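You operate a simulated robot arm through the tools that you are given. There is no shell and no other tool.

The job below is to be done with a simulated robot arm. You get a single attempt, and the scene is never put back.

JOB
Swap the faulty arc in the brown fixture for the white one and light it.
Fine: teal switch off, then slider back, before you lift it; old arc in the fault tray; slider in before you switch on again.

It is judged by the outcome, as a careful person would: the job done as asked, and still so three seconds after it is handed in. It fails if anything else is knocked over, pushed out of place, dropped, spilled or broken.

ROBOT AND FRAMES
A 7-joint arm with a fingered hand, fixed in place. Base frame: the origin is on the floor under the middle of its stand, x ahead of it, y to its left, z up. Units: m, degrees, N and s.
It reaches about 1.164 m from its shoulder. Its first joint turns from -166.0 to 166.0 degrees. Payload 4.7 kg.
The TCP is the grasp point between the finger pads, 0.036 m short of the fingertips. In the tool frame z runs along the fingers and y along their closing line. The gripper opens to 0.12 m; its body begins 0.042 m behind the TCP. The gripper is a hand of 5 fingers: y runs from the thumb to the fingers, the wrist lies at [-0.018, -0.122, -0.21] in the tool frame, and closing takes about 1.5 s.
Orientation is that of the tool frame in the base frame, as a unit quaternion [w, x, y, z]. With the fingers straight down and the wrist toward the robot, the tool's x, y and z point along [0, 1, 0], [1, 0, 0] and [0, 0, -1] of the base frame.

CONTROLS
- The arm moves only by the tool jog_arm. Its argument "rows" is a list of rows, each an object (a shift or turn left out is 0, a gripper value left out holds the last) with "travel": the shift along the base's x, y, z in cm, a list of three; "rotation": the turn, a rotation vector about the base's x, y, z in rad, a list of three. In form: [{"travel": [tx, ty, tz], "rotation": [ax, ay, az]}, ...]. A call has 1 to 20 rows; each row shifts and turns the commanded pose from where the row before left it. "gripper" is the gripper command, from -1 (fully open) to 1 (shut), values between in proportion, set as the call begins (left out, the last holds). Rows are played at 5 a second. More than 0.05 m and 8.6 degrees between two rows, or a gripper value outside its range, and nothing of the call is played. A pose out of reach is approached as far as the arm can. The call stops where the force on the tool passes 90 N (or 10 N more than at its start, if that is more) or the arm is blocked; 0.2 s more then pass. The fingers move at their own pace (about 0.045 m/s each) and stop on an object; they squeeze with about 24 N. The grip force told is the motor's: it shows also when the fingers shut on nothing. Time passes only in rows, and 0.2 s behind the last, so rows that do not move let the fingers close. It gives the time, the measured TCP pose, the force on the tool (base axes), the opening and the grip force at its end, in the units of the frame above (readings bear some noise), with the torque about the TCP (base axes, N m) and any sound that the robot's microphone picked up.
- Cameras (640 x 400 px; columns grow to the right, rows downward): "scene" is fixed at [0.4008, -0.4998, 1.5396]; the picture's right is [0.80, 0.61, 0.00], its down [0.58, -0.76, -0.30] and it looks along [-0.18, 0.24, -0.96] (base axes); focal length 288 px, centre (320, 200). "wrist" rides on the gripper at [0.073, -0.091, -0.143] in the tool frame; the picture's right is [-0.80, 0.28, -0.53], its down [-0.53, -0.73, 0.42] and it looks along [-0.27, 0.62, 0.74] (tool axes); focal length 234 px, centre (320, 200). There is no depth. A picture from a camera that has moved, and an enlarged one, comes with that camera's place and axes in the base frame and with its lens.
- get_image(camera): a new picture of that camera. No time passes.
- set_fingers(index, middle, ring, little, thumb_bend, thumb_turn): sets how far each is bent, from 0 (flat) to 1 (curled in); at 0.3 the hand is open as for a grip, at 0.7 the pads meet at the TCP. One left out holds its place. A second passes; each finger stops where it meets its share of the squeeze, and holds until it gets a number again. A gripper value or a shape takes the hand back. It gives what a move gives, with no picture; readings hold the bend of each and the force on index, middle, ring, little, thumb and palm. thumb_turn goes from beside the hand (0) to across from the fingers (1), as for a grip.
- preshape(shape): the hand has 5 fingers and takes this shape, open, in about a second: jaw (thumb against the fingers, like two jaws); tri (thumb and two fingers); tip (a fingertip pinch); poke (one finger out to press); point (the index stretched); flat (the hand flat); cup (the hand cupped); fist (a fist). The gripper value then closes the fingers along that shape, each until it touches; the sizes above hold for jaw. It gives what a move gives, with no picture.
- zoom(camera, box): a new picture of the part [left, top, right, bottom] of that camera's present view, enlarged. No time passes.
- close_job(): hands the job in; it is judged then, once.

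Nothing tells you positions but the pictures and the camera data. Unless the task says otherwise, let go and move clear before handing in.

The tools are called after "Call:" by a JSON object that holds its "name" and its "arguments". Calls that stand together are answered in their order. jog_arm: Moves the arm, as the interface text tells. Its arguments: {"type":"object","properties":{"rows":{"type":"array","items":{"type":"object","properties":{"travel":{"type":"array","items":{"type":"number"}},"rotation":{"type":"array","items":{"type":"number"}}}}},"gripper":{"type":"number"}},"required":["rows"]} The other tools are called the same way: preshape (shape) gives the hand a shape; set_fingers (index, middle, ring, little, thumb_bend, thumb_turn) moves the fingers one by one; get_image (camera) takes a picture; zoom (camera, box) takes an enlarged picture of a part of a camera's view; close_job () hands the job in.

At the start:

```text
t: 0.0
tcp_pos: [-0.0122, -0.5117, 1.072]
orientation: [0.0, 0.707, 0.707, 0.0]
force: [0.2, -0.3, -1.1]
torque: [0.02, 0.0, 0.01]
finger_gap: 0.1196
finger_force: 0.0
shape: jaw
bend: [0.3, 0.3, 0.3, 0.3, 0.3, 0.98]
finger forces: [0.1, 0.0, 0.0, 0.1, 0.0, 0.0]
```

scene: 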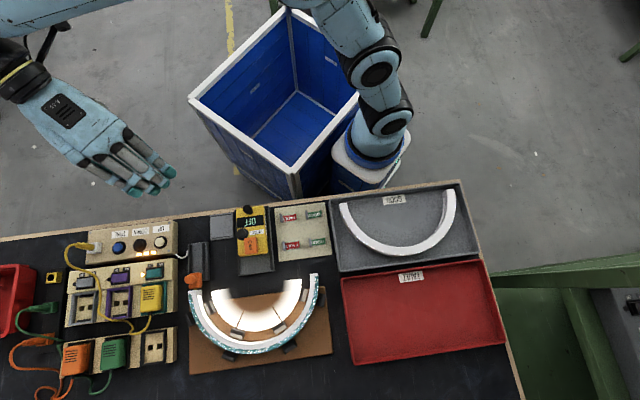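
wrist: 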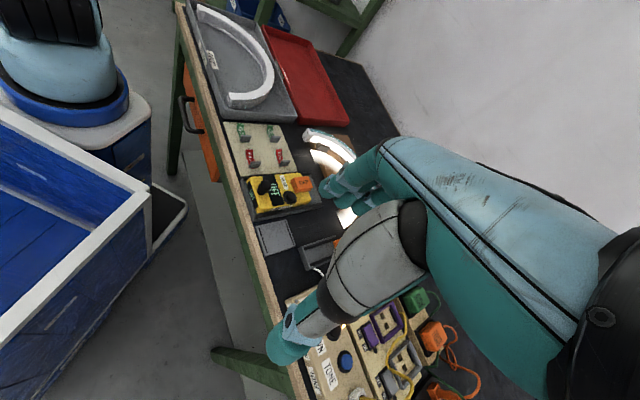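

I see a bench with a brown fixture holding a lit, teal-speckled arc, a grey tray with the white arc, a red fault tray, and several switches. I'll zoom in for detail before moving.

Call:
{"name": "zoom", "arguments": {"camera": "scene", "box": [170, 190, 350, 390]}}

Call:
{"name": "zoom", "arguments": {"camera": "scene", "box": [320, 170, 520, 380]}}

Call:
{"name": "zoom", "arguments": {"camera": "scene", "box": [0, 200, 200, 400]}}

Call:
{"name": "zoom", "arguments": {"camera": "wrist", "box": [180, 0, 420, 300]}}

```text
2.00 times, centred on (260, 290) of scene
camera zoom: at [0.4008, -0.4998, 1.5396], right [0.8, 0.61, 0.0], down [0.58, -0.76, -0.3], along [-0.18, 0.24, -0.96], focal length 576 px, centre (440, 20)
```

zoom: 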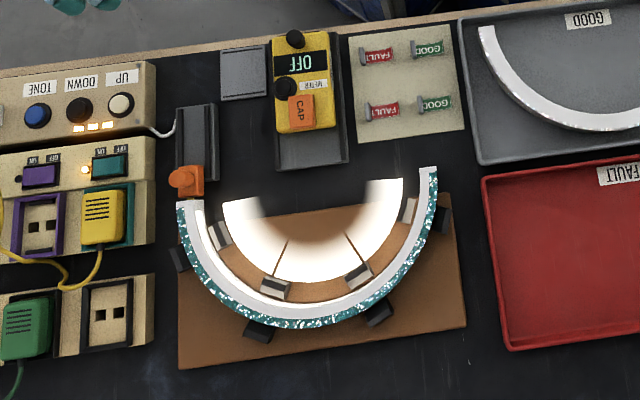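

```text
1.90 times, centred on (420, 275) of scene
camera zoom: at [0.4008, -0.4998, 1.5396], right [0.8, 0.61, 0.0], down [0.58, -0.76, -0.3], along [-0.18, 0.24, -0.96], focal length 549 px, centre (130, 57)
```

zoom: 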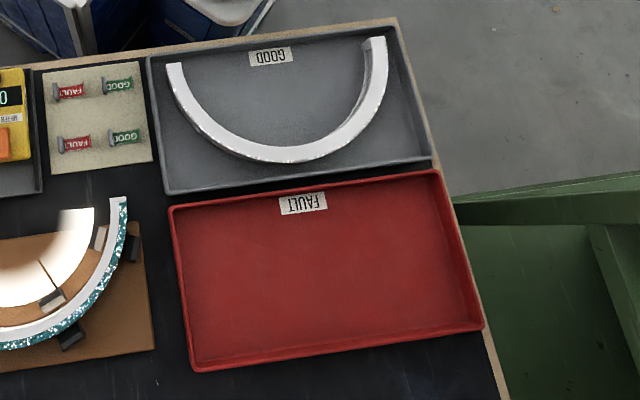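

```text
2.00 times, centred on (100, 300) of scene
camera zoom: at [0.4008, -0.4998, 1.5396], right [0.8, 0.61, 0.0], down [0.58, -0.76, -0.3], along [-0.18, 0.24, -0.96], focal length 576 px, centre (760, 0)
```

zoom: 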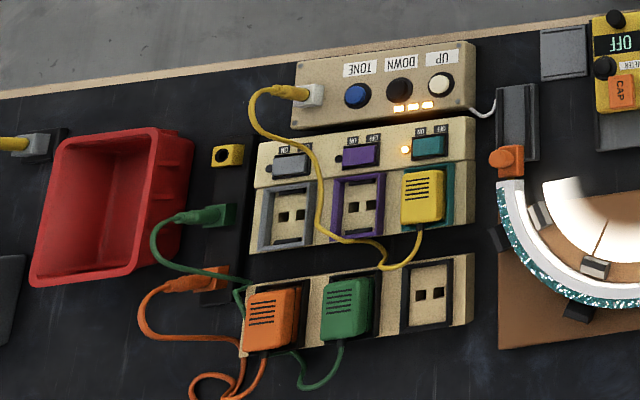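

```text
1.33 times, centred on (300, 150) of wrist
camera zoom: at [-0.1033, -0.4402, 1.2145], right [0.28, -0.8, 0.53], down [-0.73, -0.53, -0.42], along [0.62, -0.27, -0.74], focal length 312 px, centre (347, 267)
```

zoom: 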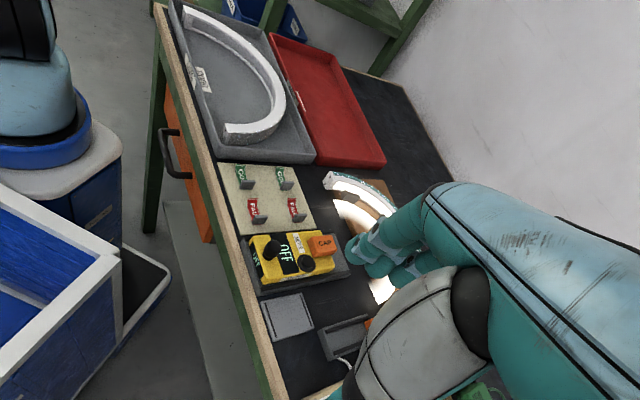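

The bench runs at roughly 45° in the base frame with its top near z≈0.82; the fixture is around (0.30, -0.61), teal switch near (0.08, -0.69). Zooming in further on the switch and slider before moving.

Call:
{"name": "zoom", "arguments": {"camera": "scene", "box": [130, 235, 210, 325]}}

Call:
{"name": "zoom", "arguments": {"camera": "scene", "box": [175, 230, 255, 320]}}

Call:
{"name": "zoom", "arguments": {"camera": "scene", "box": [240, 260, 340, 370]}}

Call:
{"name": "zoom", "arguments": {"camera": "scene", "box": [330, 180, 470, 275]}}

```text
4.44 times, centred on (170, 280) of scene
camera zoom: at [0.4008, -0.4998, 1.5396], right [0.8, 0.61, 0.0], down [0.58, -0.76, -0.3], along [-0.18, 0.24, -0.96], focal length 1281 px, centre (987, -156)
```

zoom: 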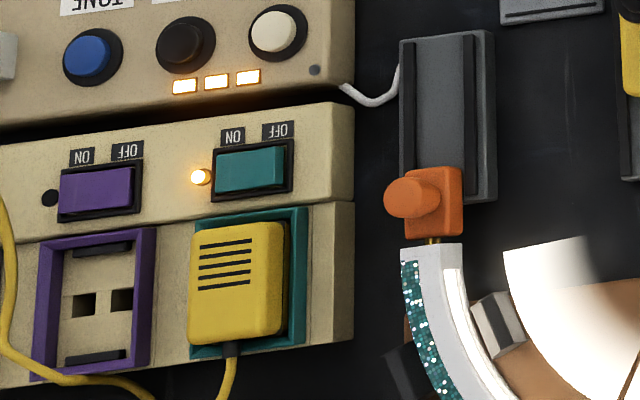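

```text
4.44 times, centred on (215, 275) of scene
camera zoom: at [0.4008, -0.4998, 1.5396], right [0.8, 0.61, 0.0], down [0.58, -0.76, -0.3], along [-0.18, 0.24, -0.96], focal length 1281 px, centre (787, -133)
```

zoom: 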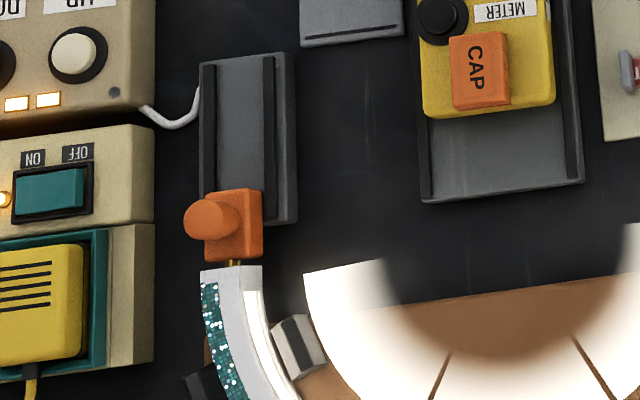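

```text
3.64 times, centred on (290, 315) of scene
camera zoom: at [0.4008, -0.4998, 1.5396], right [0.8, 0.61, 0.0], down [0.58, -0.76, -0.3], along [-0.18, 0.24, -0.96], focal length 1048 px, centre (429, -218)
```

zoom: 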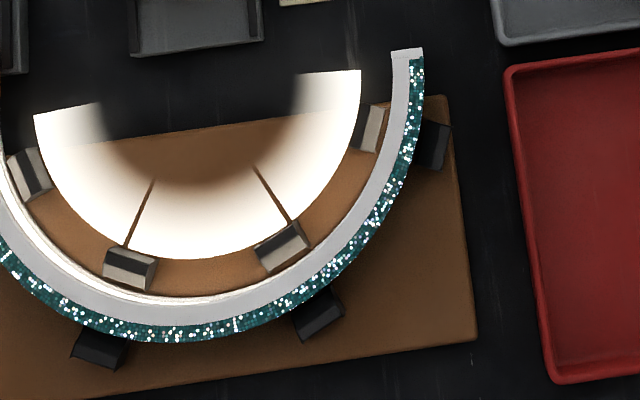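

```text
4.21 times, centred on (400, 228) of scene
camera zoom: at [0.4008, -0.4998, 1.5396], right [0.8, 0.61, 0.0], down [0.58, -0.76, -0.3], along [-0.18, 0.24, -0.96], focal length 1213 px, centre (-17, 84)
```

zoom: 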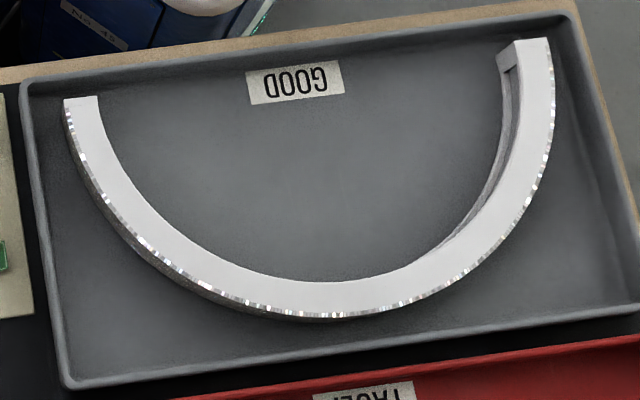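

The rocker's labels put ON on the picture's left and OFF on its right, the LED is lit, and the orange slider knob sits against the arc's left end with contact pins. I'll turn the hand 45° so it squares up with the bench, then look with the wrist camera.

Call:
{"name": "jog_arm", "arguments": {"rows": [{"rotation": [0, 0, -0.131]}, {"rotation": [0, 0, -0.131]}, {"rotation": [0, 0, -0.131]}, {"rotation": [0, 0, -0.131]}, {"rotation": [0, 0, -0.131]}, {"rotation": [0, 0, -0.1304]}]}}

Call:
{"name": "get_image", "arguments": {"camera": "wrist"}}

Call:
{"name": "get_image", "arguments": {"camera": "scene"}}

```text
t: 1.4
tcp_pos: [-0.0123, -0.5122, 1.0705]
orientation: [0.0, 0.925, 0.381, 0.0]
force: [-0.5, -0.5, 0.0]
torque: [0.01, -0.04, -0.02]
finger_gap: 0.1197
finger_force: 0.1
shape: jaw
bend: [0.3, 0.3, 0.3, 0.3, 0.3, 0.98]
finger forces: [0.0, 0.0, 0.0, 0.0, 0.0, 0.1]
```

```text
taken
camera wrist: at [-0.0249, -0.3969, 1.2143], right [-0.37, -0.77, 0.52], down [-0.89, 0.14, -0.42], along [0.25, -0.63, -0.74], focal length 234 px, centre (320, 200)
```

wrist: 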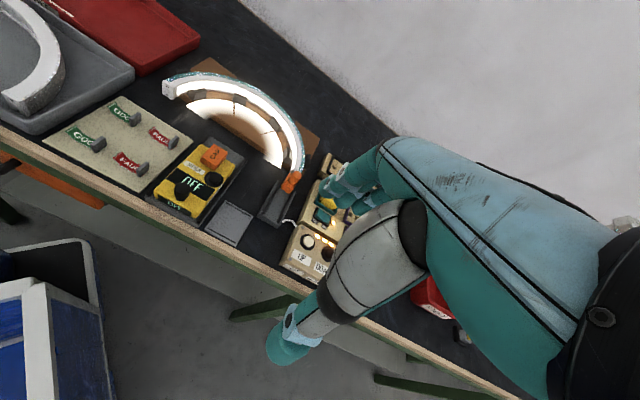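

```text
taken
```

scene: 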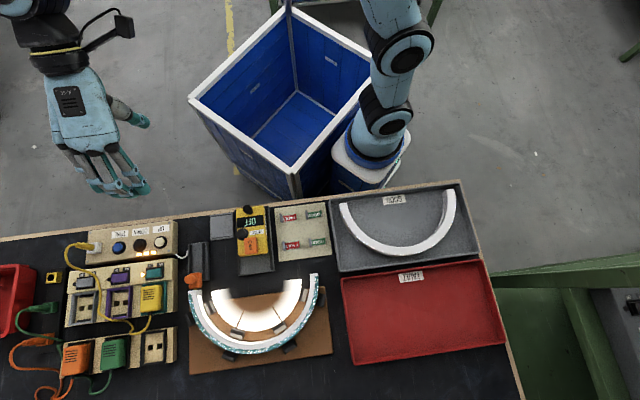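

The wrist view now shows the whole bench well. Zooming in on the arc, slider and trays from this angle.

Call:
{"name": "zoom", "arguments": {"camera": "wrist", "box": [150, 60, 350, 260]}}

Call:
{"name": "zoom", "arguments": {"camera": "wrist", "box": [0, 0, 200, 140]}}

Call:
{"name": "zoom", "arguments": {"camera": "wrist", "box": [240, 140, 360, 220]}}

```text
2.00 times, centred on (250, 160) of wrist
camera zoom: at [-0.0249, -0.3969, 1.2143], right [-0.37, -0.77, 0.52], down [-0.89, 0.14, -0.42], along [0.25, -0.63, -0.74], focal length 468 px, centre (460, 280)
```

zoom: 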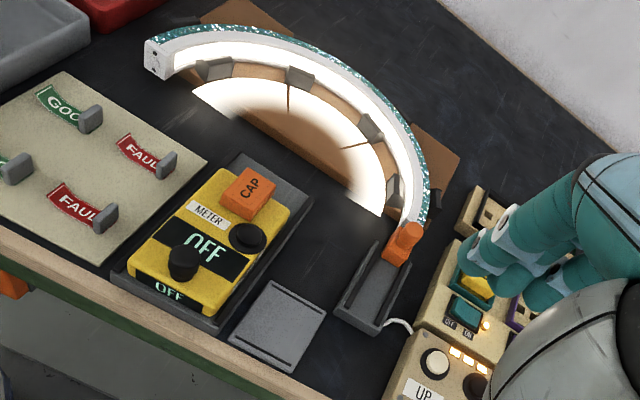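

```text
2.86 times, centred on (100, 70) of wrist
camera zoom: at [-0.0249, -0.3969, 1.2143], right [-0.37, -0.77, 0.52], down [-0.89, 0.14, -0.42], along [0.25, -0.63, -0.74], focal length 669 px, centre (949, 571)
```

zoom: 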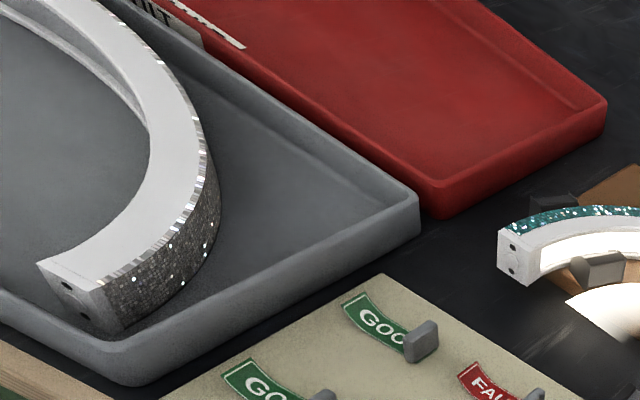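

```text
5.00 times, centred on (300, 180) of wrist
camera zoom: at [-0.0249, -0.3969, 1.2143], right [-0.37, -0.77, 0.52], down [-0.89, 0.14, -0.42], along [0.25, -0.63, -0.74], focal length 1171 px, centre (420, 300)
```

zoom: 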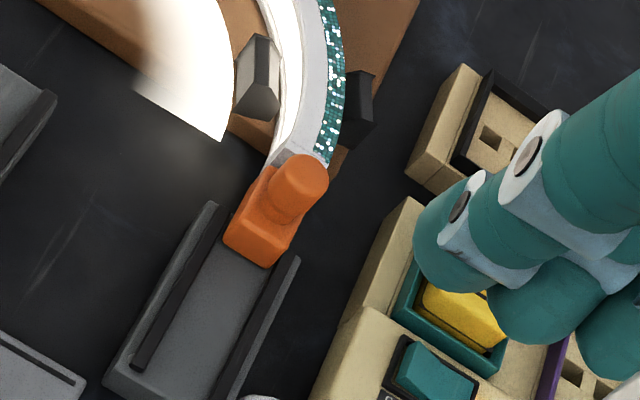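

Triangulation puts the teal rocker at about (0.067, -0.706, 0.840) and the arc top near z≈0.845. I'll take the poke shape now and see where the pressing fingertip lies relative to the TCP.

Call:
{"name": "preshape", "arguments": {"shape": "poke"}}

Call:
{"name": "get_image", "arguments": {"camera": "wrist"}}

Call:
{"name": "zoom", "arguments": {"camera": "scene", "box": [0, 0, 220, 220]}}

```text
t: 2.3
tcp_pos: [-0.0118, -0.5131, 1.0708]
orientation: [0.0, 0.924, 0.383, -0.001]
force: [-0.7, -0.7, 0.0]
torque: [-0.01, -0.01, 0.03]
finger_gap: 0.0001
finger_force: 0.1
shape: poke
bend: [0.7, 0.7, 0.99, 0.99, 1.0, 1.0]
finger forces: [0.0, 0.0, 0.0, 0.1, 0.0, 0.0]
```

```text
taken
camera wrist: at [-0.0251, -0.397, 1.2145], right [-0.37, -0.77, 0.53], down [-0.89, 0.14, -0.42], along [0.25, -0.63, -0.74], focal length 234 px, centre (320, 200)
```

wrist: 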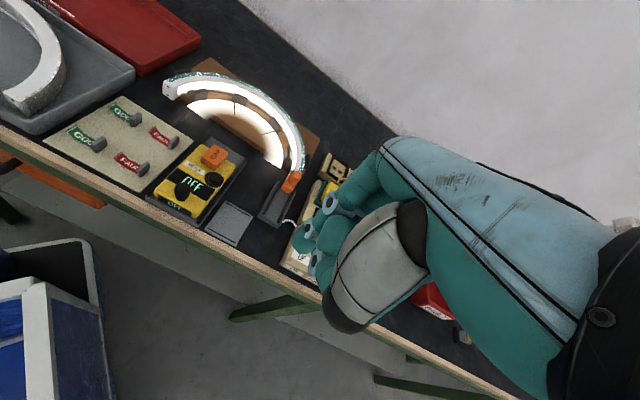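

```text
1.82 times, centred on (110, 110) of scene
camera zoom: at [0.4008, -0.4998, 1.5396], right [0.8, 0.61, 0.0], down [0.58, -0.76, -0.3], along [-0.18, 0.24, -0.96], focal length 524 px, centre (702, 364)
```

zoom: 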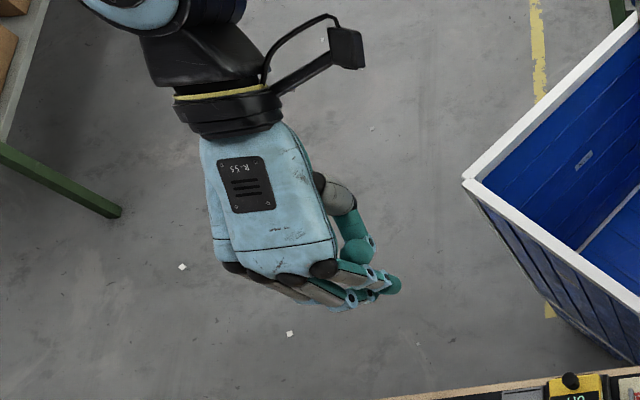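

Call:
{"name": "zoom", "arguments": {"camera": "wrist", "box": [260, 160, 420, 340]}}

Call:
{"name": "zoom", "arguments": {"camera": "scene", "box": [80, 80, 160, 180]}}

```text
2.22 times, centred on (340, 250) of wrist
camera zoom: at [-0.0251, -0.397, 1.2145], right [-0.37, -0.77, 0.53], down [-0.89, 0.14, -0.42], along [0.25, -0.63, -0.74], focal length 520 px, centre (276, 89)
```

zoom: 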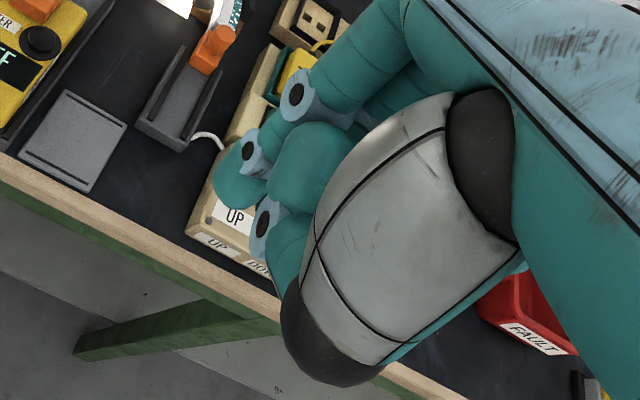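

```text
4.00 times, centred on (120, 130) of scene
camera zoom: at [0.4008, -0.4998, 1.5396], right [0.8, 0.61, 0.0], down [0.58, -0.76, -0.3], along [-0.18, 0.24, -0.96], focal length 1152 px, centre (1120, 480)
```

zoom: 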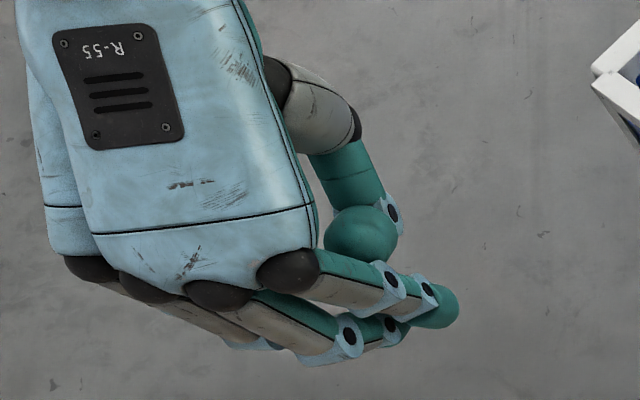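

In poke shape the index and middle tips both sit ~3 cm beyond the TCP, index about 1.1 cm to the +x tool side. I'll curl the middle away so only the index presses, then check.

Call:
{"name": "set_fingers", "arguments": {"middle": 1.0}}

Call:
{"name": "zoom", "arguments": {"camera": "wrist", "box": [260, 160, 420, 340]}}

Call:
{"name": "zoom", "arguments": {"camera": "scene", "box": [80, 80, 160, 180]}}

```text
t: 3.3
tcp_pos: [-0.0116, -0.5121, 1.0706]
orientation: [0.0, 0.924, 0.383, -0.001]
force: [0.7, 0.1, -0.6]
torque: [0.01, -0.01, 0.04]
finger_gap: 0.0384
finger_force: 0.1
shape: fingers
bend: [0.7, 1.0, 0.99, 0.99, 1.0, 1.0]
finger forces: [0.0, 0.1, 0.1, 0.0, 0.1, 0.0]
```

```text
2.22 times, centred on (340, 250) of wrist
camera zoom: at [-0.025, -0.397, 1.2145], right [-0.37, -0.77, 0.53], down [-0.89, 0.14, -0.42], along [0.25, -0.63, -0.74], focal length 520 px, centre (276, 89)
```

zoom: 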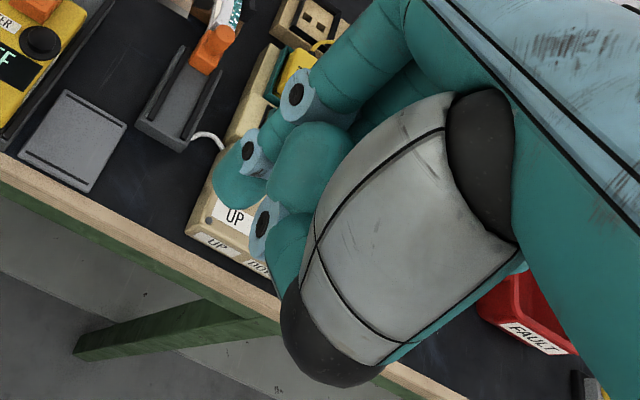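

```text
4.00 times, centred on (120, 130) of scene
camera zoom: at [0.4008, -0.4998, 1.5396], right [0.8, 0.61, 0.0], down [0.58, -0.76, -0.3], along [-0.18, 0.24, -0.96], focal length 1152 px, centre (1120, 480)
```

zoom: 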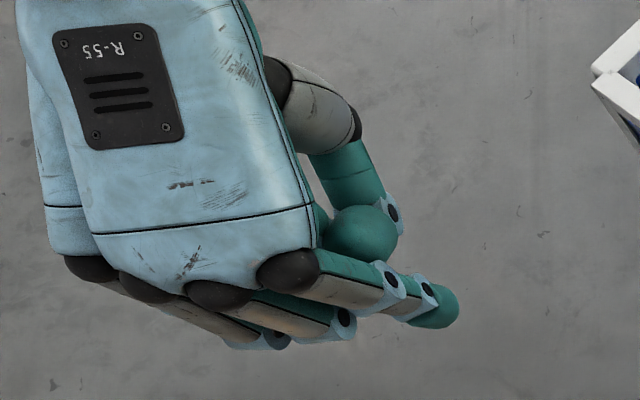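

Only the index now projects. Moving to hover above the OFF side of the teal rocker.

Call:
{"name": "jog_arm", "arguments": {"rows": [{"travel": [1.6, -3.88, 0]}, {"travel": [1.6, -3.88, 0]}, {"travel": [1.6, -3.88, 0]}, {"travel": [1.6, -3.88, 0]}, {"travel": [1.57, -3.9, 0]}, {"travel": [0, 0, -4.0]}, {"travel": [0, 0, -4.0]}, {"travel": [0, 0, -4.0]}]}}

Call:
{"name": "zoom", "arguments": {"camera": "scene", "box": [100, 200, 220, 340]}}

Call:
{"name": "get_image", "arguments": {"camera": "wrist"}}

```text
t: 5.1
tcp_pos: [0.068, -0.7067, 0.953]
orientation: [0.001, 0.924, 0.382, -0.001]
force: [0.5, 0.5, 1.2]
torque: [-0.03, -0.01, 0.01]
finger_gap: 0.0385
finger_force: 0.1
shape: fingers
bend: [0.7, 1.0, 0.99, 0.99, 1.0, 1.0]
finger forces: [0.0, 0.0, 0.1, 0.0, 0.1, 0.0]
```

```text
2.86 times, centred on (160, 270) of scene
camera zoom: at [0.4008, -0.4998, 1.5396], right [0.8, 0.61, 0.0], down [0.58, -0.76, -0.3], along [-0.18, 0.24, -0.96], focal length 823 px, centre (777, 0)
```

zoom: 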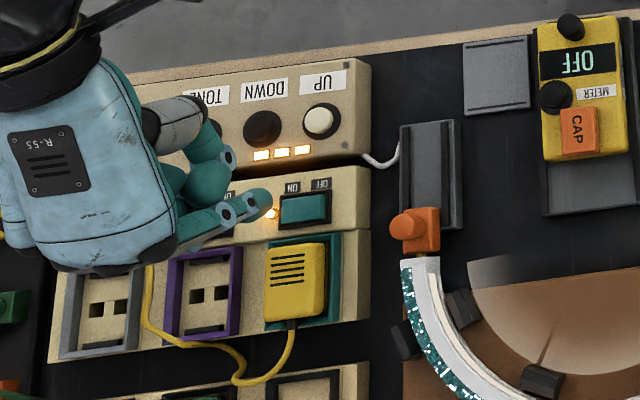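

```text
taken
camera wrist: at [0.0547, -0.5906, 1.095], right [-0.37, -0.76, 0.53], down [-0.89, 0.14, -0.42], along [0.25, -0.63, -0.74], focal length 234 px, centre (320, 200)
```

wrist: 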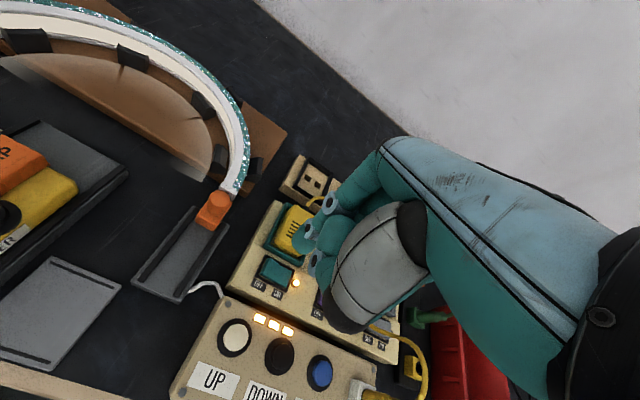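

The index tip is tracking as predicted, over the OFF side. A close look at the rocker before pressing.

Call:
{"name": "zoom", "arguments": {"camera": "wrist", "box": [220, 190, 360, 310]}}

Call:
{"name": "zoom", "arguments": {"camera": "wrist", "box": [120, 100, 280, 300]}}

```text
3.33 times, centred on (290, 250) of wrist
camera zoom: at [0.0547, -0.5906, 1.095], right [-0.37, -0.76, 0.53], down [-0.89, 0.14, -0.42], along [0.25, -0.63, -0.74], focal length 781 px, centre (420, 33)
```

zoom: 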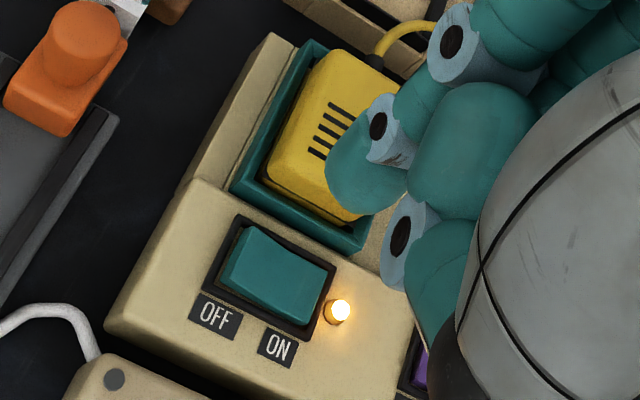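

```text
2.00 times, centred on (200, 200) of wrist
camera zoom: at [0.0547, -0.5906, 1.095], right [-0.37, -0.76, 0.53], down [-0.89, 0.14, -0.42], along [0.25, -0.63, -0.74], focal length 468 px, centre (560, 200)
```

zoom: 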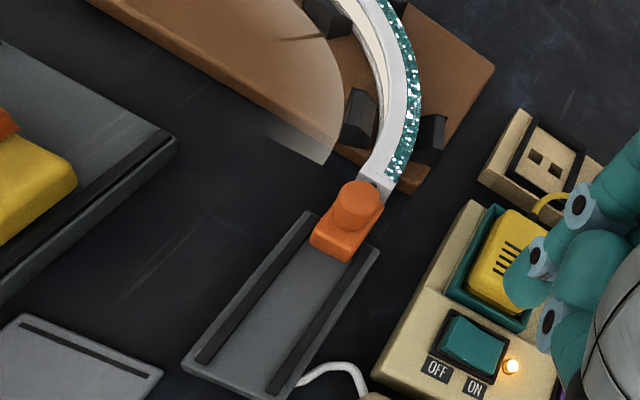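

OFF end is raised (ON is pressed), so pressing there will switch it off. Lowering the index in steps.

Call:
{"name": "jog_arm", "arguments": {"rows": [{"travel": [-0.3, -0.1, -2.0]}, {"travel": [0, 0, -2.5]}, {"travel": [0, 0, -2.0]}, {"travel": [0, 0, -0.4]}, {"travel": [0, 0, -0.3]}]}}

Call:
{"name": "zoom", "arguments": {"camera": "scene", "box": [110, 220, 210, 320]}}

```text
t: 6.3
tcp_pos: [0.064, -0.7078, 0.8798]
orientation: [0.001, 0.924, 0.382, 0.0]
force: [0.1, 0.3, -0.1]
torque: [0.03, -0.02, 0.06]
finger_gap: 0.0386
finger_force: 0.1
shape: fingers
bend: [0.7, 1.0, 0.99, 0.99, 1.0, 1.0]
finger forces: [0.1, 0.0, 0.0, 0.1, 0.1, 0.0]
```

```text
4.00 times, centred on (160, 270) of scene
camera zoom: at [0.4008, -0.4998, 1.5396], right [0.8, 0.61, 0.0], down [0.58, -0.76, -0.3], along [-0.18, 0.24, -0.96], focal length 1152 px, centre (960, -80)
```

zoom: 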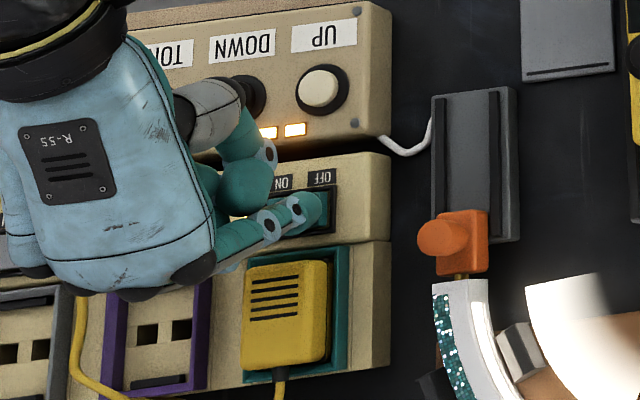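

Index tip is just above the OFF end. Pressing down in small steps.

Call:
{"name": "jog_arm", "arguments": {"rows": [{"travel": [0, 0, -0.3]}, {"travel": [0, 0, -0.3]}, {"travel": [0, 0, -0.3]}]}}

Call:
{"name": "zoom", "arguments": {"camera": "scene", "box": [110, 220, 310, 360]}}

```text
t: 7.1
tcp_pos: [0.0652, -0.7075, 0.8726]
orientation: [0.002, 0.924, 0.383, -0.001]
force: [4.5, 0.4, 16.2]
torque: [0.04, -0.27, -0.02]
finger_gap: 0.0379
finger_force: 8.4
shape: fingers
bend: [0.7, 1.0, 0.99, 0.99, 1.0, 1.0]
finger forces: [16.6, 0.0, 0.1, 0.0, 0.1, 0.0]
heard: click
```

```text
2.86 times, centred on (210, 290) of scene
camera zoom: at [0.4008, -0.4998, 1.5396], right [0.8, 0.61, 0.0], down [0.58, -0.76, -0.3], along [-0.18, 0.24, -0.96], focal length 823 px, centre (634, -57)
```

zoom: 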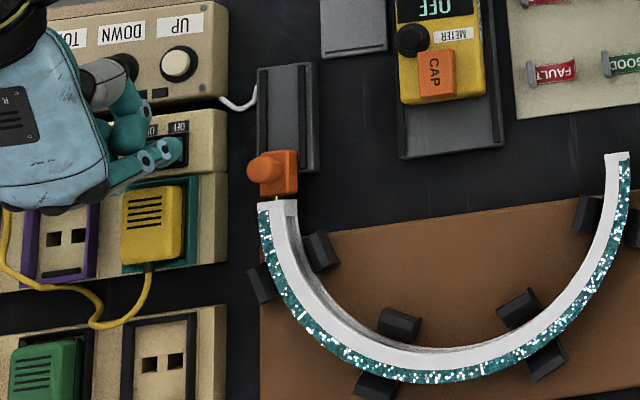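

Click heard and the lamp has gone dark. Raising straight up and confirming the switch state.

Call:
{"name": "jog_arm", "arguments": {"rows": [{"travel": [0, 0, 2.0]}, {"travel": [0, 0, 4.0]}, {"travel": [0, 0, 4.0]}]}}

Call:
{"name": "zoom", "arguments": {"camera": "wrist", "box": [120, 100, 360, 310]}}

Call:
{"name": "zoom", "arguments": {"camera": "scene", "box": [110, 220, 310, 360]}}

```text
t: 7.9
tcp_pos: [0.063, -0.7068, 0.9702]
orientation: [-0.001, 0.924, 0.381, 0.0]
force: [-0.1, -0.5, -1.0]
torque: [0.06, -0.01, -0.03]
finger_gap: 0.0384
finger_force: 0.0
shape: fingers
bend: [0.7, 1.0, 0.99, 0.99, 1.0, 1.0]
finger forces: [0.1, 0.1, 0.0, 0.0, 0.1, 0.1]
```

```text
1.90 times, centred on (240, 205) of wrist
camera zoom: at [0.0506, -0.5925, 1.1138], right [-0.37, -0.77, 0.52], down [-0.89, 0.14, -0.42], along [0.25, -0.63, -0.74], focal length 446 px, centre (472, 190)
```

zoom: 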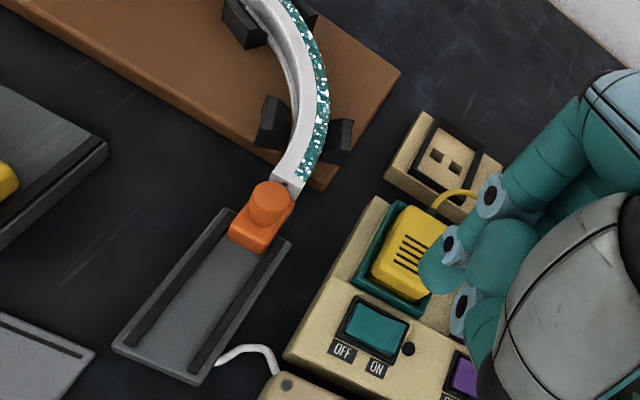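

```text
2.86 times, centred on (210, 290) of scene
camera zoom: at [0.4008, -0.4998, 1.5396], right [0.8, 0.61, 0.0], down [0.58, -0.76, -0.3], along [-0.18, 0.24, -0.96], focal length 823 px, centre (634, -57)
```

zoom: 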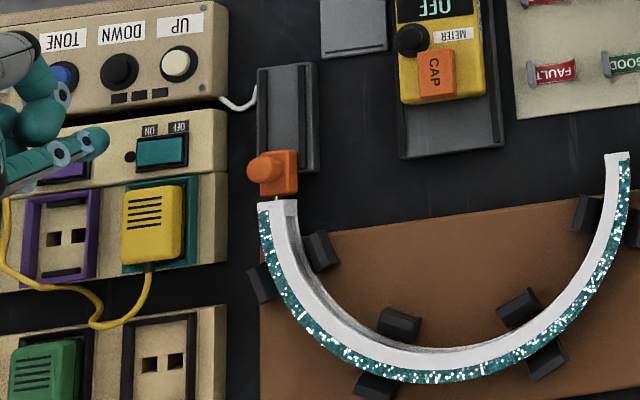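

Teal switch is OFF and its LED is dark. The slider knob top is near (0.152, -0.661, 0.870), about 1 cm ahead of the arc end. I'll place the index just behind the knob on the arc side, above the arc's top surface.

Call:
{"name": "jog_arm", "arguments": {"rows": [{"travel": [3.4, 0.6, 0]}, {"travel": [3.4, 0.6, 0]}, {"travel": [3.3, 0.6, 0]}, {"travel": [0, 0, -2.5]}, {"travel": [0, 0, -2.0]}]}}

Call:
{"name": "zoom", "arguments": {"camera": "scene", "box": [140, 220, 260, 340]}}

Call:
{"name": "zoom", "arguments": {"camera": "wrist", "box": [200, 150, 400, 330]}}

```text
t: 9.1
tcp_pos: [0.1661, -0.6896, 0.9244]
orientation: [0.001, 0.924, 0.383, -0.001]
force: [-0.2, -0.2, -0.2]
torque: [-0.01, -0.01, 0.02]
finger_gap: 0.0383
finger_force: 0.0
shape: fingers
bend: [0.7, 1.0, 0.99, 0.99, 1.0, 1.0]
finger forces: [0.0, 0.0, 0.0, 0.0, 0.0, 0.1]
```

```text
3.33 times, centred on (200, 280) of scene
camera zoom: at [0.4008, -0.4998, 1.5396], right [0.8, 0.61, 0.0], down [0.58, -0.76, -0.3], along [-0.18, 0.24, -0.96], focal length 960 px, centre (720, -67)
```

zoom: 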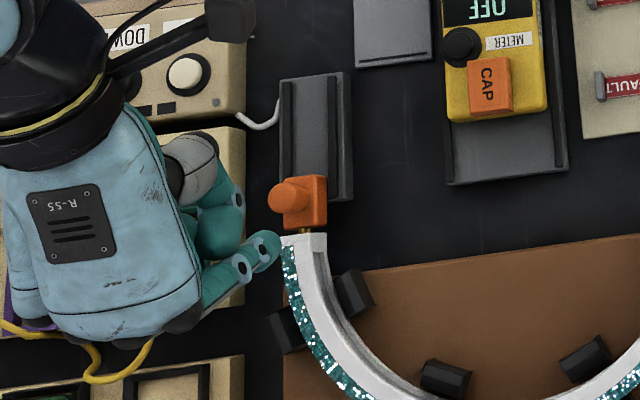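

```text
2.22 times, centred on (300, 240) of wrist
camera zoom: at [0.1531, -0.5743, 1.0689], right [-0.37, -0.77, 0.53], down [-0.89, 0.14, -0.42], along [0.25, -0.63, -0.74], focal length 520 px, centre (364, 111)
```

zoom: 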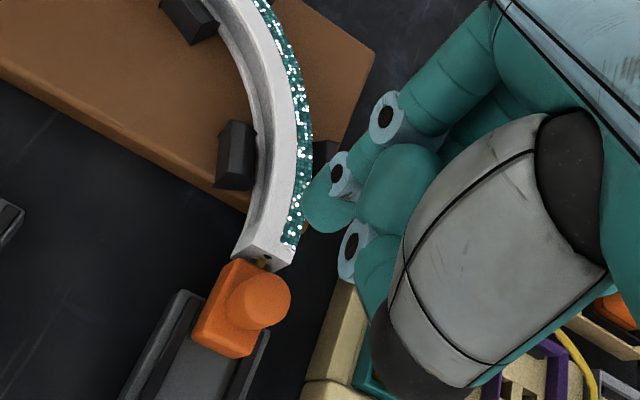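

The tip is positioned right behind the knob line with clearance over the arc. Lowering 3 cm, then pushing gently toward the robot along the rail.

Call:
{"name": "jog_arm", "arguments": {"rows": [{"travel": [0, 0, -1.5]}, {"travel": [0, 0, -1.5]}, {"travel": [-0.35, 0.35, 0]}, {"travel": [-0.35, 0.35, 0]}, {"travel": [-0.35, 0.35, 0]}]}}

Call:
{"name": "zoom", "arguments": {"camera": "scene", "box": [140, 220, 260, 340]}}

Call:
{"name": "zoom", "arguments": {"camera": "wrist", "box": [200, 150, 400, 330]}}

```text
t: 10.3
tcp_pos: [0.1543, -0.678, 0.8954]
orientation: [0.0, 0.924, 0.382, 0.0]
force: [0.7, -0.9, 0.1]
torque: [-0.06, -0.05, -0.02]
finger_gap: 0.0389
finger_force: 1.0
shape: fingers
bend: [0.7, 1.0, 0.99, 0.99, 1.0, 1.0]
finger forces: [1.8, 0.0, 0.1, 0.1, 0.1, 0.0]
```

```text
3.33 times, centred on (200, 280) of scene
camera zoom: at [0.4008, -0.4998, 1.5396], right [0.8, 0.61, 0.0], down [0.58, -0.76, -0.3], along [-0.18, 0.24, -0.96], focal length 960 px, centre (720, -67)
```

zoom: 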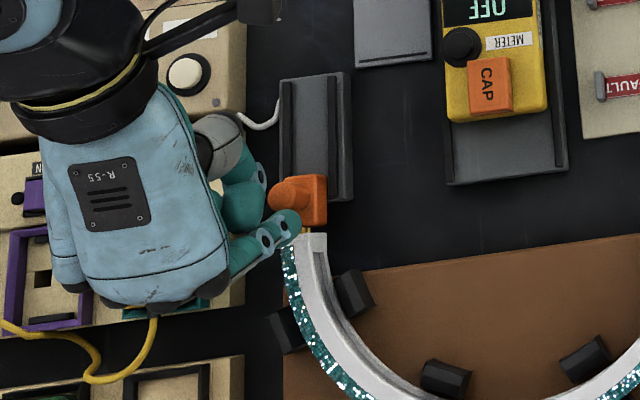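

```text
2.22 times, centred on (300, 240) of wrist
camera zoom: at [0.1421, -0.5637, 1.0388], right [-0.37, -0.77, 0.53], down [-0.89, 0.14, -0.42], along [0.25, -0.63, -0.74], focal length 520 px, centre (364, 111)
```

zoom: 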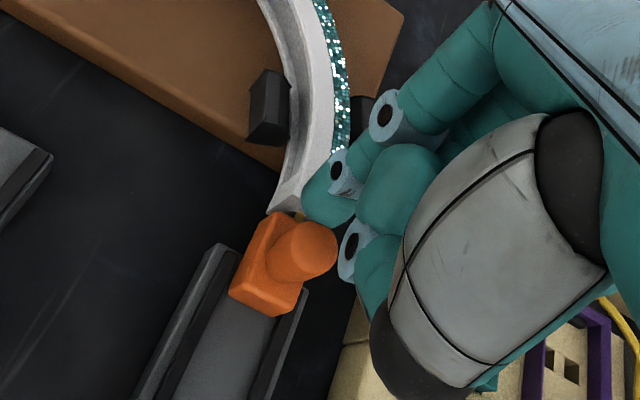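

Contact made with the knob (about 2 N). Pushing on along the rail.

Call:
{"name": "jog_arm", "arguments": {"rows": [{"travel": [-0.35, 0.35, 0]}, {"travel": [-0.35, 0.35, 0]}, {"travel": [-0.35, 0.35, 0]}, {"travel": [-0.35, 0.35, 0]}]}}

Call:
{"name": "zoom", "arguments": {"camera": "scene", "box": [140, 220, 260, 340]}}

```text
t: 11.3
tcp_pos: [0.1406, -0.6643, 0.8951]
orientation: [0.0, 0.923, 0.384, 0.0]
force: [0.9, -1.1, -0.2]
torque: [-0.03, -0.02, -0.02]
finger_gap: 0.0388
finger_force: 0.4
shape: fingers
bend: [0.7, 1.0, 0.99, 0.99, 1.0, 1.0]
finger forces: [1.0, 0.1, 0.0, 0.0, 0.0, 0.0]
```

```text
3.33 times, centred on (200, 280) of scene
camera zoom: at [0.4008, -0.4998, 1.5396], right [0.8, 0.61, 0.0], down [0.58, -0.76, -0.3], along [-0.18, 0.24, -0.96], focal length 960 px, centre (720, -67)
```

zoom: 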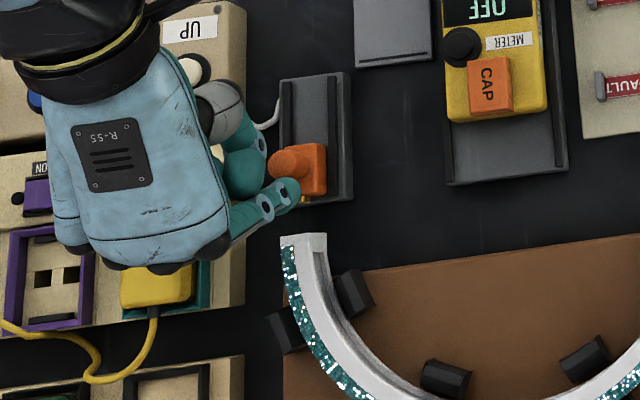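

Call:
{"name": "jog_arm", "arguments": {"rows": [{"travel": [-0.35, 0.35, 0]}, {"travel": [-0.35, 0.35, 0]}, {"travel": [-0.35, 0.35, 0]}, {"travel": [-0.35, 0.35, 0]}]}}

Call:
{"name": "zoom", "arguments": {"camera": "scene", "box": [140, 220, 260, 340]}}

Call:
{"name": "zoom", "arguments": {"camera": "wrist", "box": [200, 150, 400, 330]}}

```text
t: 12.3
tcp_pos: [0.1284, -0.6513, 0.8948]
orientation: [-0.001, 0.924, 0.383, 0.001]
force: [11.4, -9.2, 4.4]
torque: [-0.27, -0.45, -0.15]
finger_gap: 0.0458
finger_force: 6.1
shape: fingers
bend: [0.7, 1.0, 0.99, 0.99, 1.0, 1.0]
finger forces: [12.7, 0.0, 0.1, 0.1, 0.0, 0.0]
```

```text
3.33 times, centred on (200, 280) of scene
camera zoom: at [0.4008, -0.4998, 1.5396], right [0.8, 0.61, 0.0], down [0.58, -0.76, -0.3], along [-0.18, 0.24, -0.96], focal length 960 px, centre (720, -67)
```

zoom: 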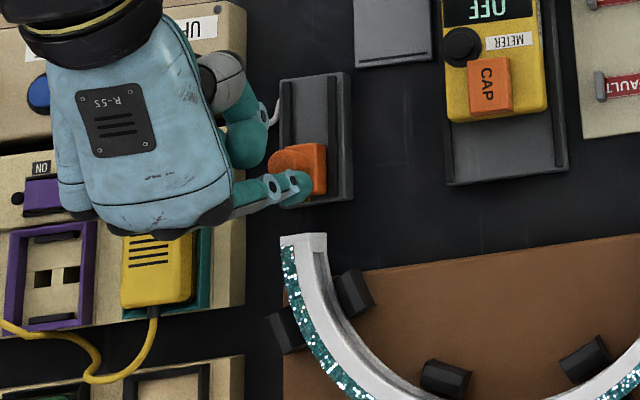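

```text
2.22 times, centred on (300, 240) of wrist
camera zoom: at [0.1152, -0.5359, 1.0383], right [-0.37, -0.77, 0.52], down [-0.89, 0.14, -0.43], along [0.25, -0.63, -0.74], focal length 520 px, centre (364, 111)
```

zoom: 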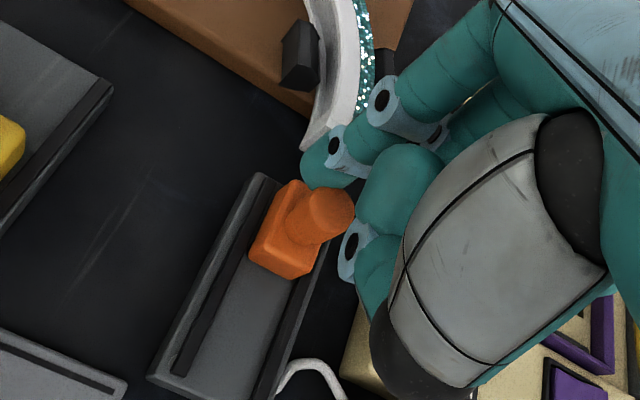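

Resistance rose to ~15 N after about 2.3 cm, which looks like the end stop. One more slight push to confirm it isn't just friction.

Call:
{"name": "jog_arm", "arguments": {"rows": [{"travel": [-0.25, 0.25, 0]}, {"travel": [0, 0, 0]}]}}

Call:
{"name": "zoom", "arguments": {"camera": "scene", "box": [140, 220, 260, 340]}}

```text
t: 12.9
tcp_pos: [0.1252, -0.6475, 0.8944]
orientation: [0.0, 0.924, 0.383, 0.0]
force: [13.7, -12.2, 5.9]
torque: [-0.35, -0.52, -0.26]
finger_gap: 0.0477
finger_force: 7.9
shape: fingers
bend: [0.7, 1.0, 0.99, 0.99, 1.0, 1.0]
finger forces: [15.7, 0.0, 0.0, 0.0, 0.1, 0.0]
```

```text
3.33 times, centred on (200, 280) of scene
camera zoom: at [0.4008, -0.4998, 1.5396], right [0.8, 0.61, 0.0], down [0.58, -0.76, -0.3], along [-0.18, 0.24, -0.96], focal length 960 px, centre (720, -67)
```

zoom: 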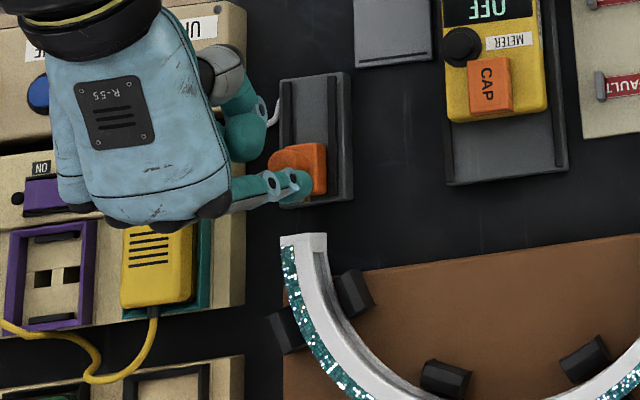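

The knob is at its stop. Backing off slightly, then lifting clear to verify the slider stays back.

Call:
{"name": "jog_arm", "arguments": {"rows": [{"travel": [0.4, -0.4, 0]}, {"travel": [0.5, -0.5, 0]}, {"travel": [0.3, -0.3, 1.0]}, {"travel": [0, 0, 4.0]}, {"travel": [0, 0, 4.5]}, {"travel": [0, 0, 4.5]}, {"travel": [-2.5, 2.5, 1.0]}, {"travel": [-2.5, 2.5, 0]}]}}

Call:
{"name": "zoom", "arguments": {"camera": "scene", "box": [140, 220, 340, 380]}}

Call:
{"name": "get_image", "arguments": {"camera": "wrist"}}

```text
t: 14.7
tcp_pos: [0.0868, -0.6093, 1.0451]
orientation: [0.0, 0.924, 0.383, 0.001]
force: [-0.5, 0.3, -0.3]
torque: [0.04, 0.01, -0.03]
finger_gap: 0.0385
finger_force: 0.1
shape: fingers
bend: [0.7, 1.0, 0.99, 0.99, 1.0, 1.0]
finger forces: [0.0, 0.0, 0.0, 0.0, 0.0, 0.0]
```

```text
2.50 times, centred on (240, 300) of scene
camera zoom: at [0.4008, -0.4998, 1.5396], right [0.8, 0.61, 0.0], down [0.58, -0.76, -0.3], along [-0.18, 0.24, -0.96], focal length 720 px, centre (520, -50)
```

zoom: 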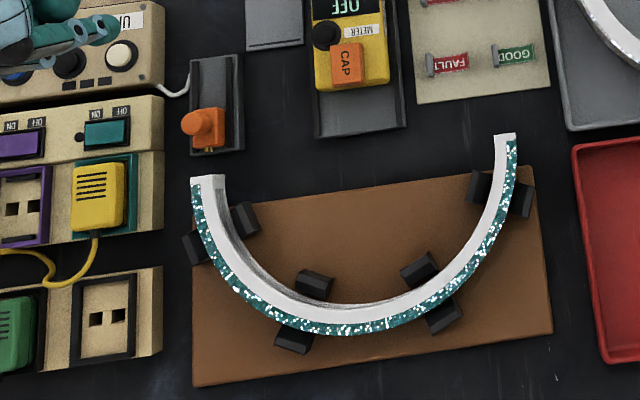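

```text
taken
camera wrist: at [0.0738, -0.4948, 1.1885], right [-0.37, -0.77, 0.53], down [-0.89, 0.14, -0.42], along [0.25, -0.63, -0.74], focal length 234 px, centre (320, 200)
```

wrist: 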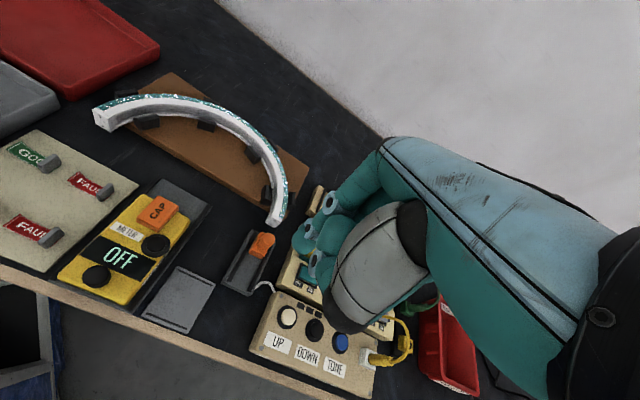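

Slider is back with its pins clear of the arc. Next is the arc grip: I'll take the tri shape (thumb inside, two fingers outside the arc's middle) and look at the hand.

Call:
{"name": "preshape", "arguments": {"shape": "tri"}}

Call:
{"name": "get_image", "arguments": {"camera": "wrist"}}

Call:
{"name": "zoom", "arguments": {"camera": "scene", "box": [60, 140, 220, 260]}}

Call:
{"name": "zoom", "arguments": {"camera": "scene", "box": [180, 260, 340, 380]}}

```text
t: 15.6
tcp_pos: [0.0863, -0.6103, 1.0452]
orientation: [0.0, 0.924, 0.383, 0.0]
force: [-0.7, 0.5, -0.6]
torque: [0.0, 0.0, 0.02]
finger_gap: 0.1197
finger_force: 0.0
shape: tri
bend: [0.3, 0.3, 0.99, 0.99, 0.3, 0.98]
finger forces: [0.0, 0.0, 0.0, 0.1, 0.0, 0.0]
```

```text
taken
camera wrist: at [0.0736, -0.4951, 1.1885], right [-0.37, -0.77, 0.53], down [-0.89, 0.14, -0.42], along [0.25, -0.63, -0.74], focal length 234 px, centre (320, 200)
```

wrist: 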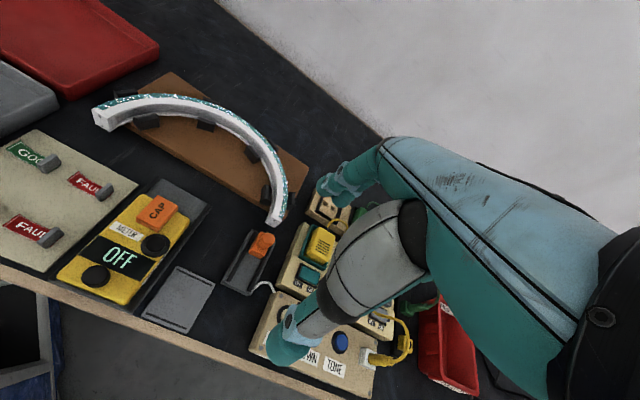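

```text
3.33 times, centred on (140, 200) of scene
camera zoom: at [0.4008, -0.4998, 1.5396], right [0.8, 0.61, 0.0], down [0.58, -0.76, -0.3], along [-0.18, 0.24, -0.96], focal length 960 px, centre (920, 200)
```

zoom: 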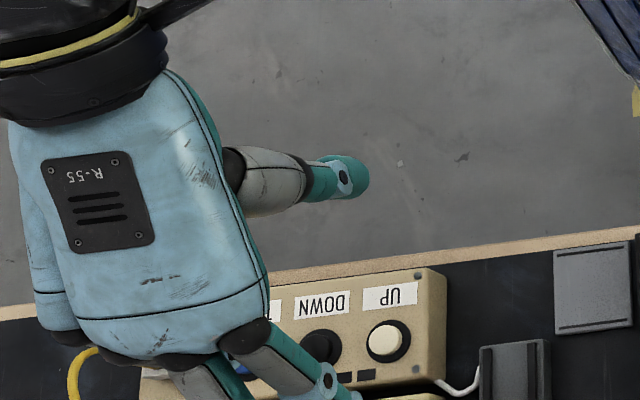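

```text
3.33 times, centred on (260, 320) of scene
camera zoom: at [0.4008, -0.4998, 1.5396], right [0.8, 0.61, 0.0], down [0.58, -0.76, -0.3], along [-0.18, 0.24, -0.96], focal length 960 px, centre (520, -200)
```

zoom: 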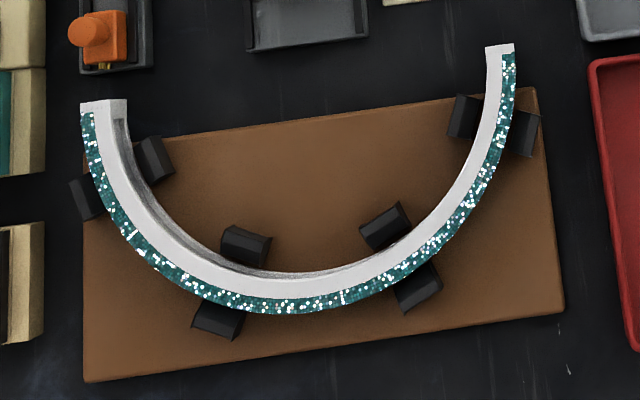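

Arc middle estimated around (0.361, -0.679), top z≈0.845, height ≈3 cm, radial thickness ≈2.6 cm; the fixture is yawed about −1.5° from my hand. Moving above the arc's middle and trimming yaw.

Call:
{"name": "jog_arm", "arguments": {"rows": [{"travel": [4.0, -1.0, 0]}, {"travel": [4.0, -1.0, 0], "rotation": [0, 0, -0.013]}, {"travel": [4.0, -1.0, 0], "rotation": [0, 0, -0.013]}, {"travel": [4.0, -1.0, 0]}, {"travel": [4.0, -1.0, 0]}, {"travel": [4.0, -1.0, 0]}, {"travel": [3.47, -0.87, 0]}, {"travel": [0, 0, 0]}], "gripper": -0.1}}

Call:
{"name": "get_image", "arguments": {"camera": "wrist"}}

Call:
{"name": "get_image", "arguments": {"camera": "scene"}}

```text
t: 17.4
tcp_pos: [0.3618, -0.6808, 1.0449]
orientation: [-0.001, 0.929, 0.37, 0.0]
force: [0.5, -0.3, 0.7]
torque: [-0.03, -0.01, 0.02]
finger_gap: 0.0665
finger_force: 0.0
shape: tri
bend: [0.74, 0.43, 0.99, 0.99, 0.68, 1.0]
finger forces: [0.0, 0.0, 0.0, 0.0, 0.0, 0.0]
```

```text
taken
camera wrist: at [0.3521, -0.5643, 1.1877], right [-0.39, -0.76, 0.53], down [-0.89, 0.17, -0.42], along [0.23, -0.63, -0.74], focal length 234 px, centre (320, 200)
```

wrist: 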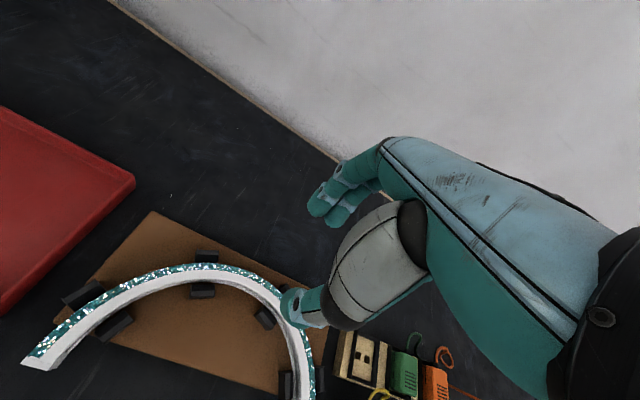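

```text
taken
```

scene: 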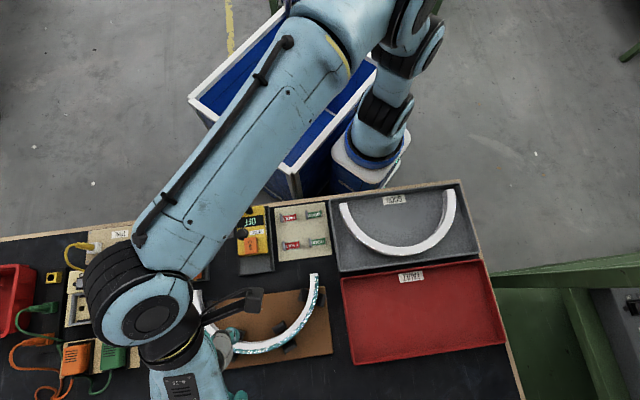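

Call:
{"name": "zoom", "arguments": {"camera": "wrist", "box": [240, 140, 440, 340]}}

Call:
{"name": "jog_arm", "arguments": {"rows": [{"travel": [0, 0, 0]}, {"travel": [0, 0, 0]}]}}

Call:
{"name": "zoom", "arguments": {"camera": "wrist", "box": [240, 140, 440, 340]}}

```text
2.00 times, centred on (340, 240) of wrist
camera zoom: at [0.3521, -0.5643, 1.1877], right [-0.39, -0.76, 0.53], down [-0.89, 0.17, -0.42], along [0.23, -0.63, -0.74], focal length 468 px, centre (280, 120)
```

zoom: 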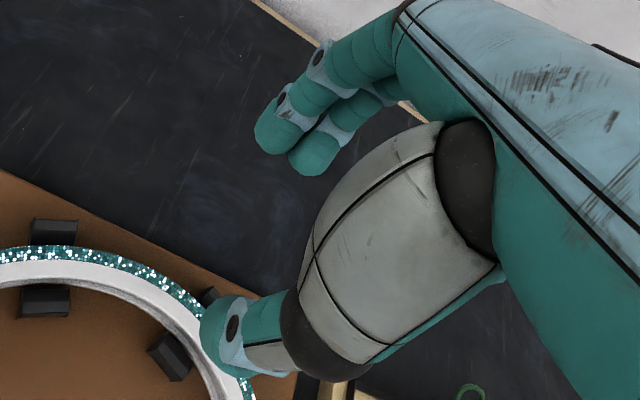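

```text
t: 18.0
tcp_pos: [0.3621, -0.6796, 1.0439]
orientation: [0.001, 0.929, 0.371, 0.0]
force: [0.7, 0.0, 0.8]
torque: [0.01, 0.01, 0.02]
finger_gap: 0.0661
finger_force: 0.2
shape: tri
bend: [0.74, 0.43, 0.99, 0.99, 0.68, 1.0]
finger forces: [0.0, 0.0, 0.0, 0.0, 0.1, 0.0]
```

```text
2.00 times, centred on (340, 240) of wrist
camera zoom: at [0.3519, -0.5643, 1.1877], right [-0.39, -0.76, 0.53], down [-0.89, 0.17, -0.42], along [0.23, -0.63, -0.74], focal length 468 px, centre (280, 120)
```

zoom: 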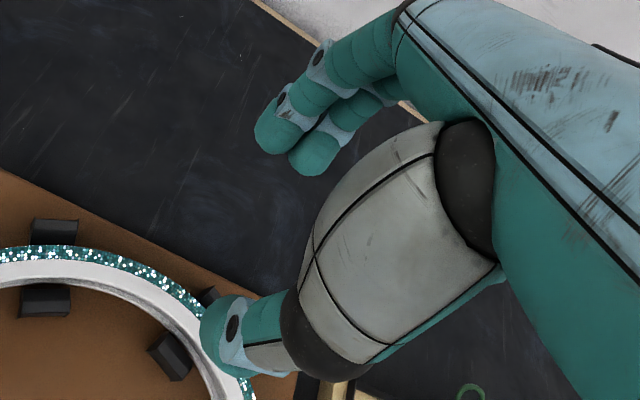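

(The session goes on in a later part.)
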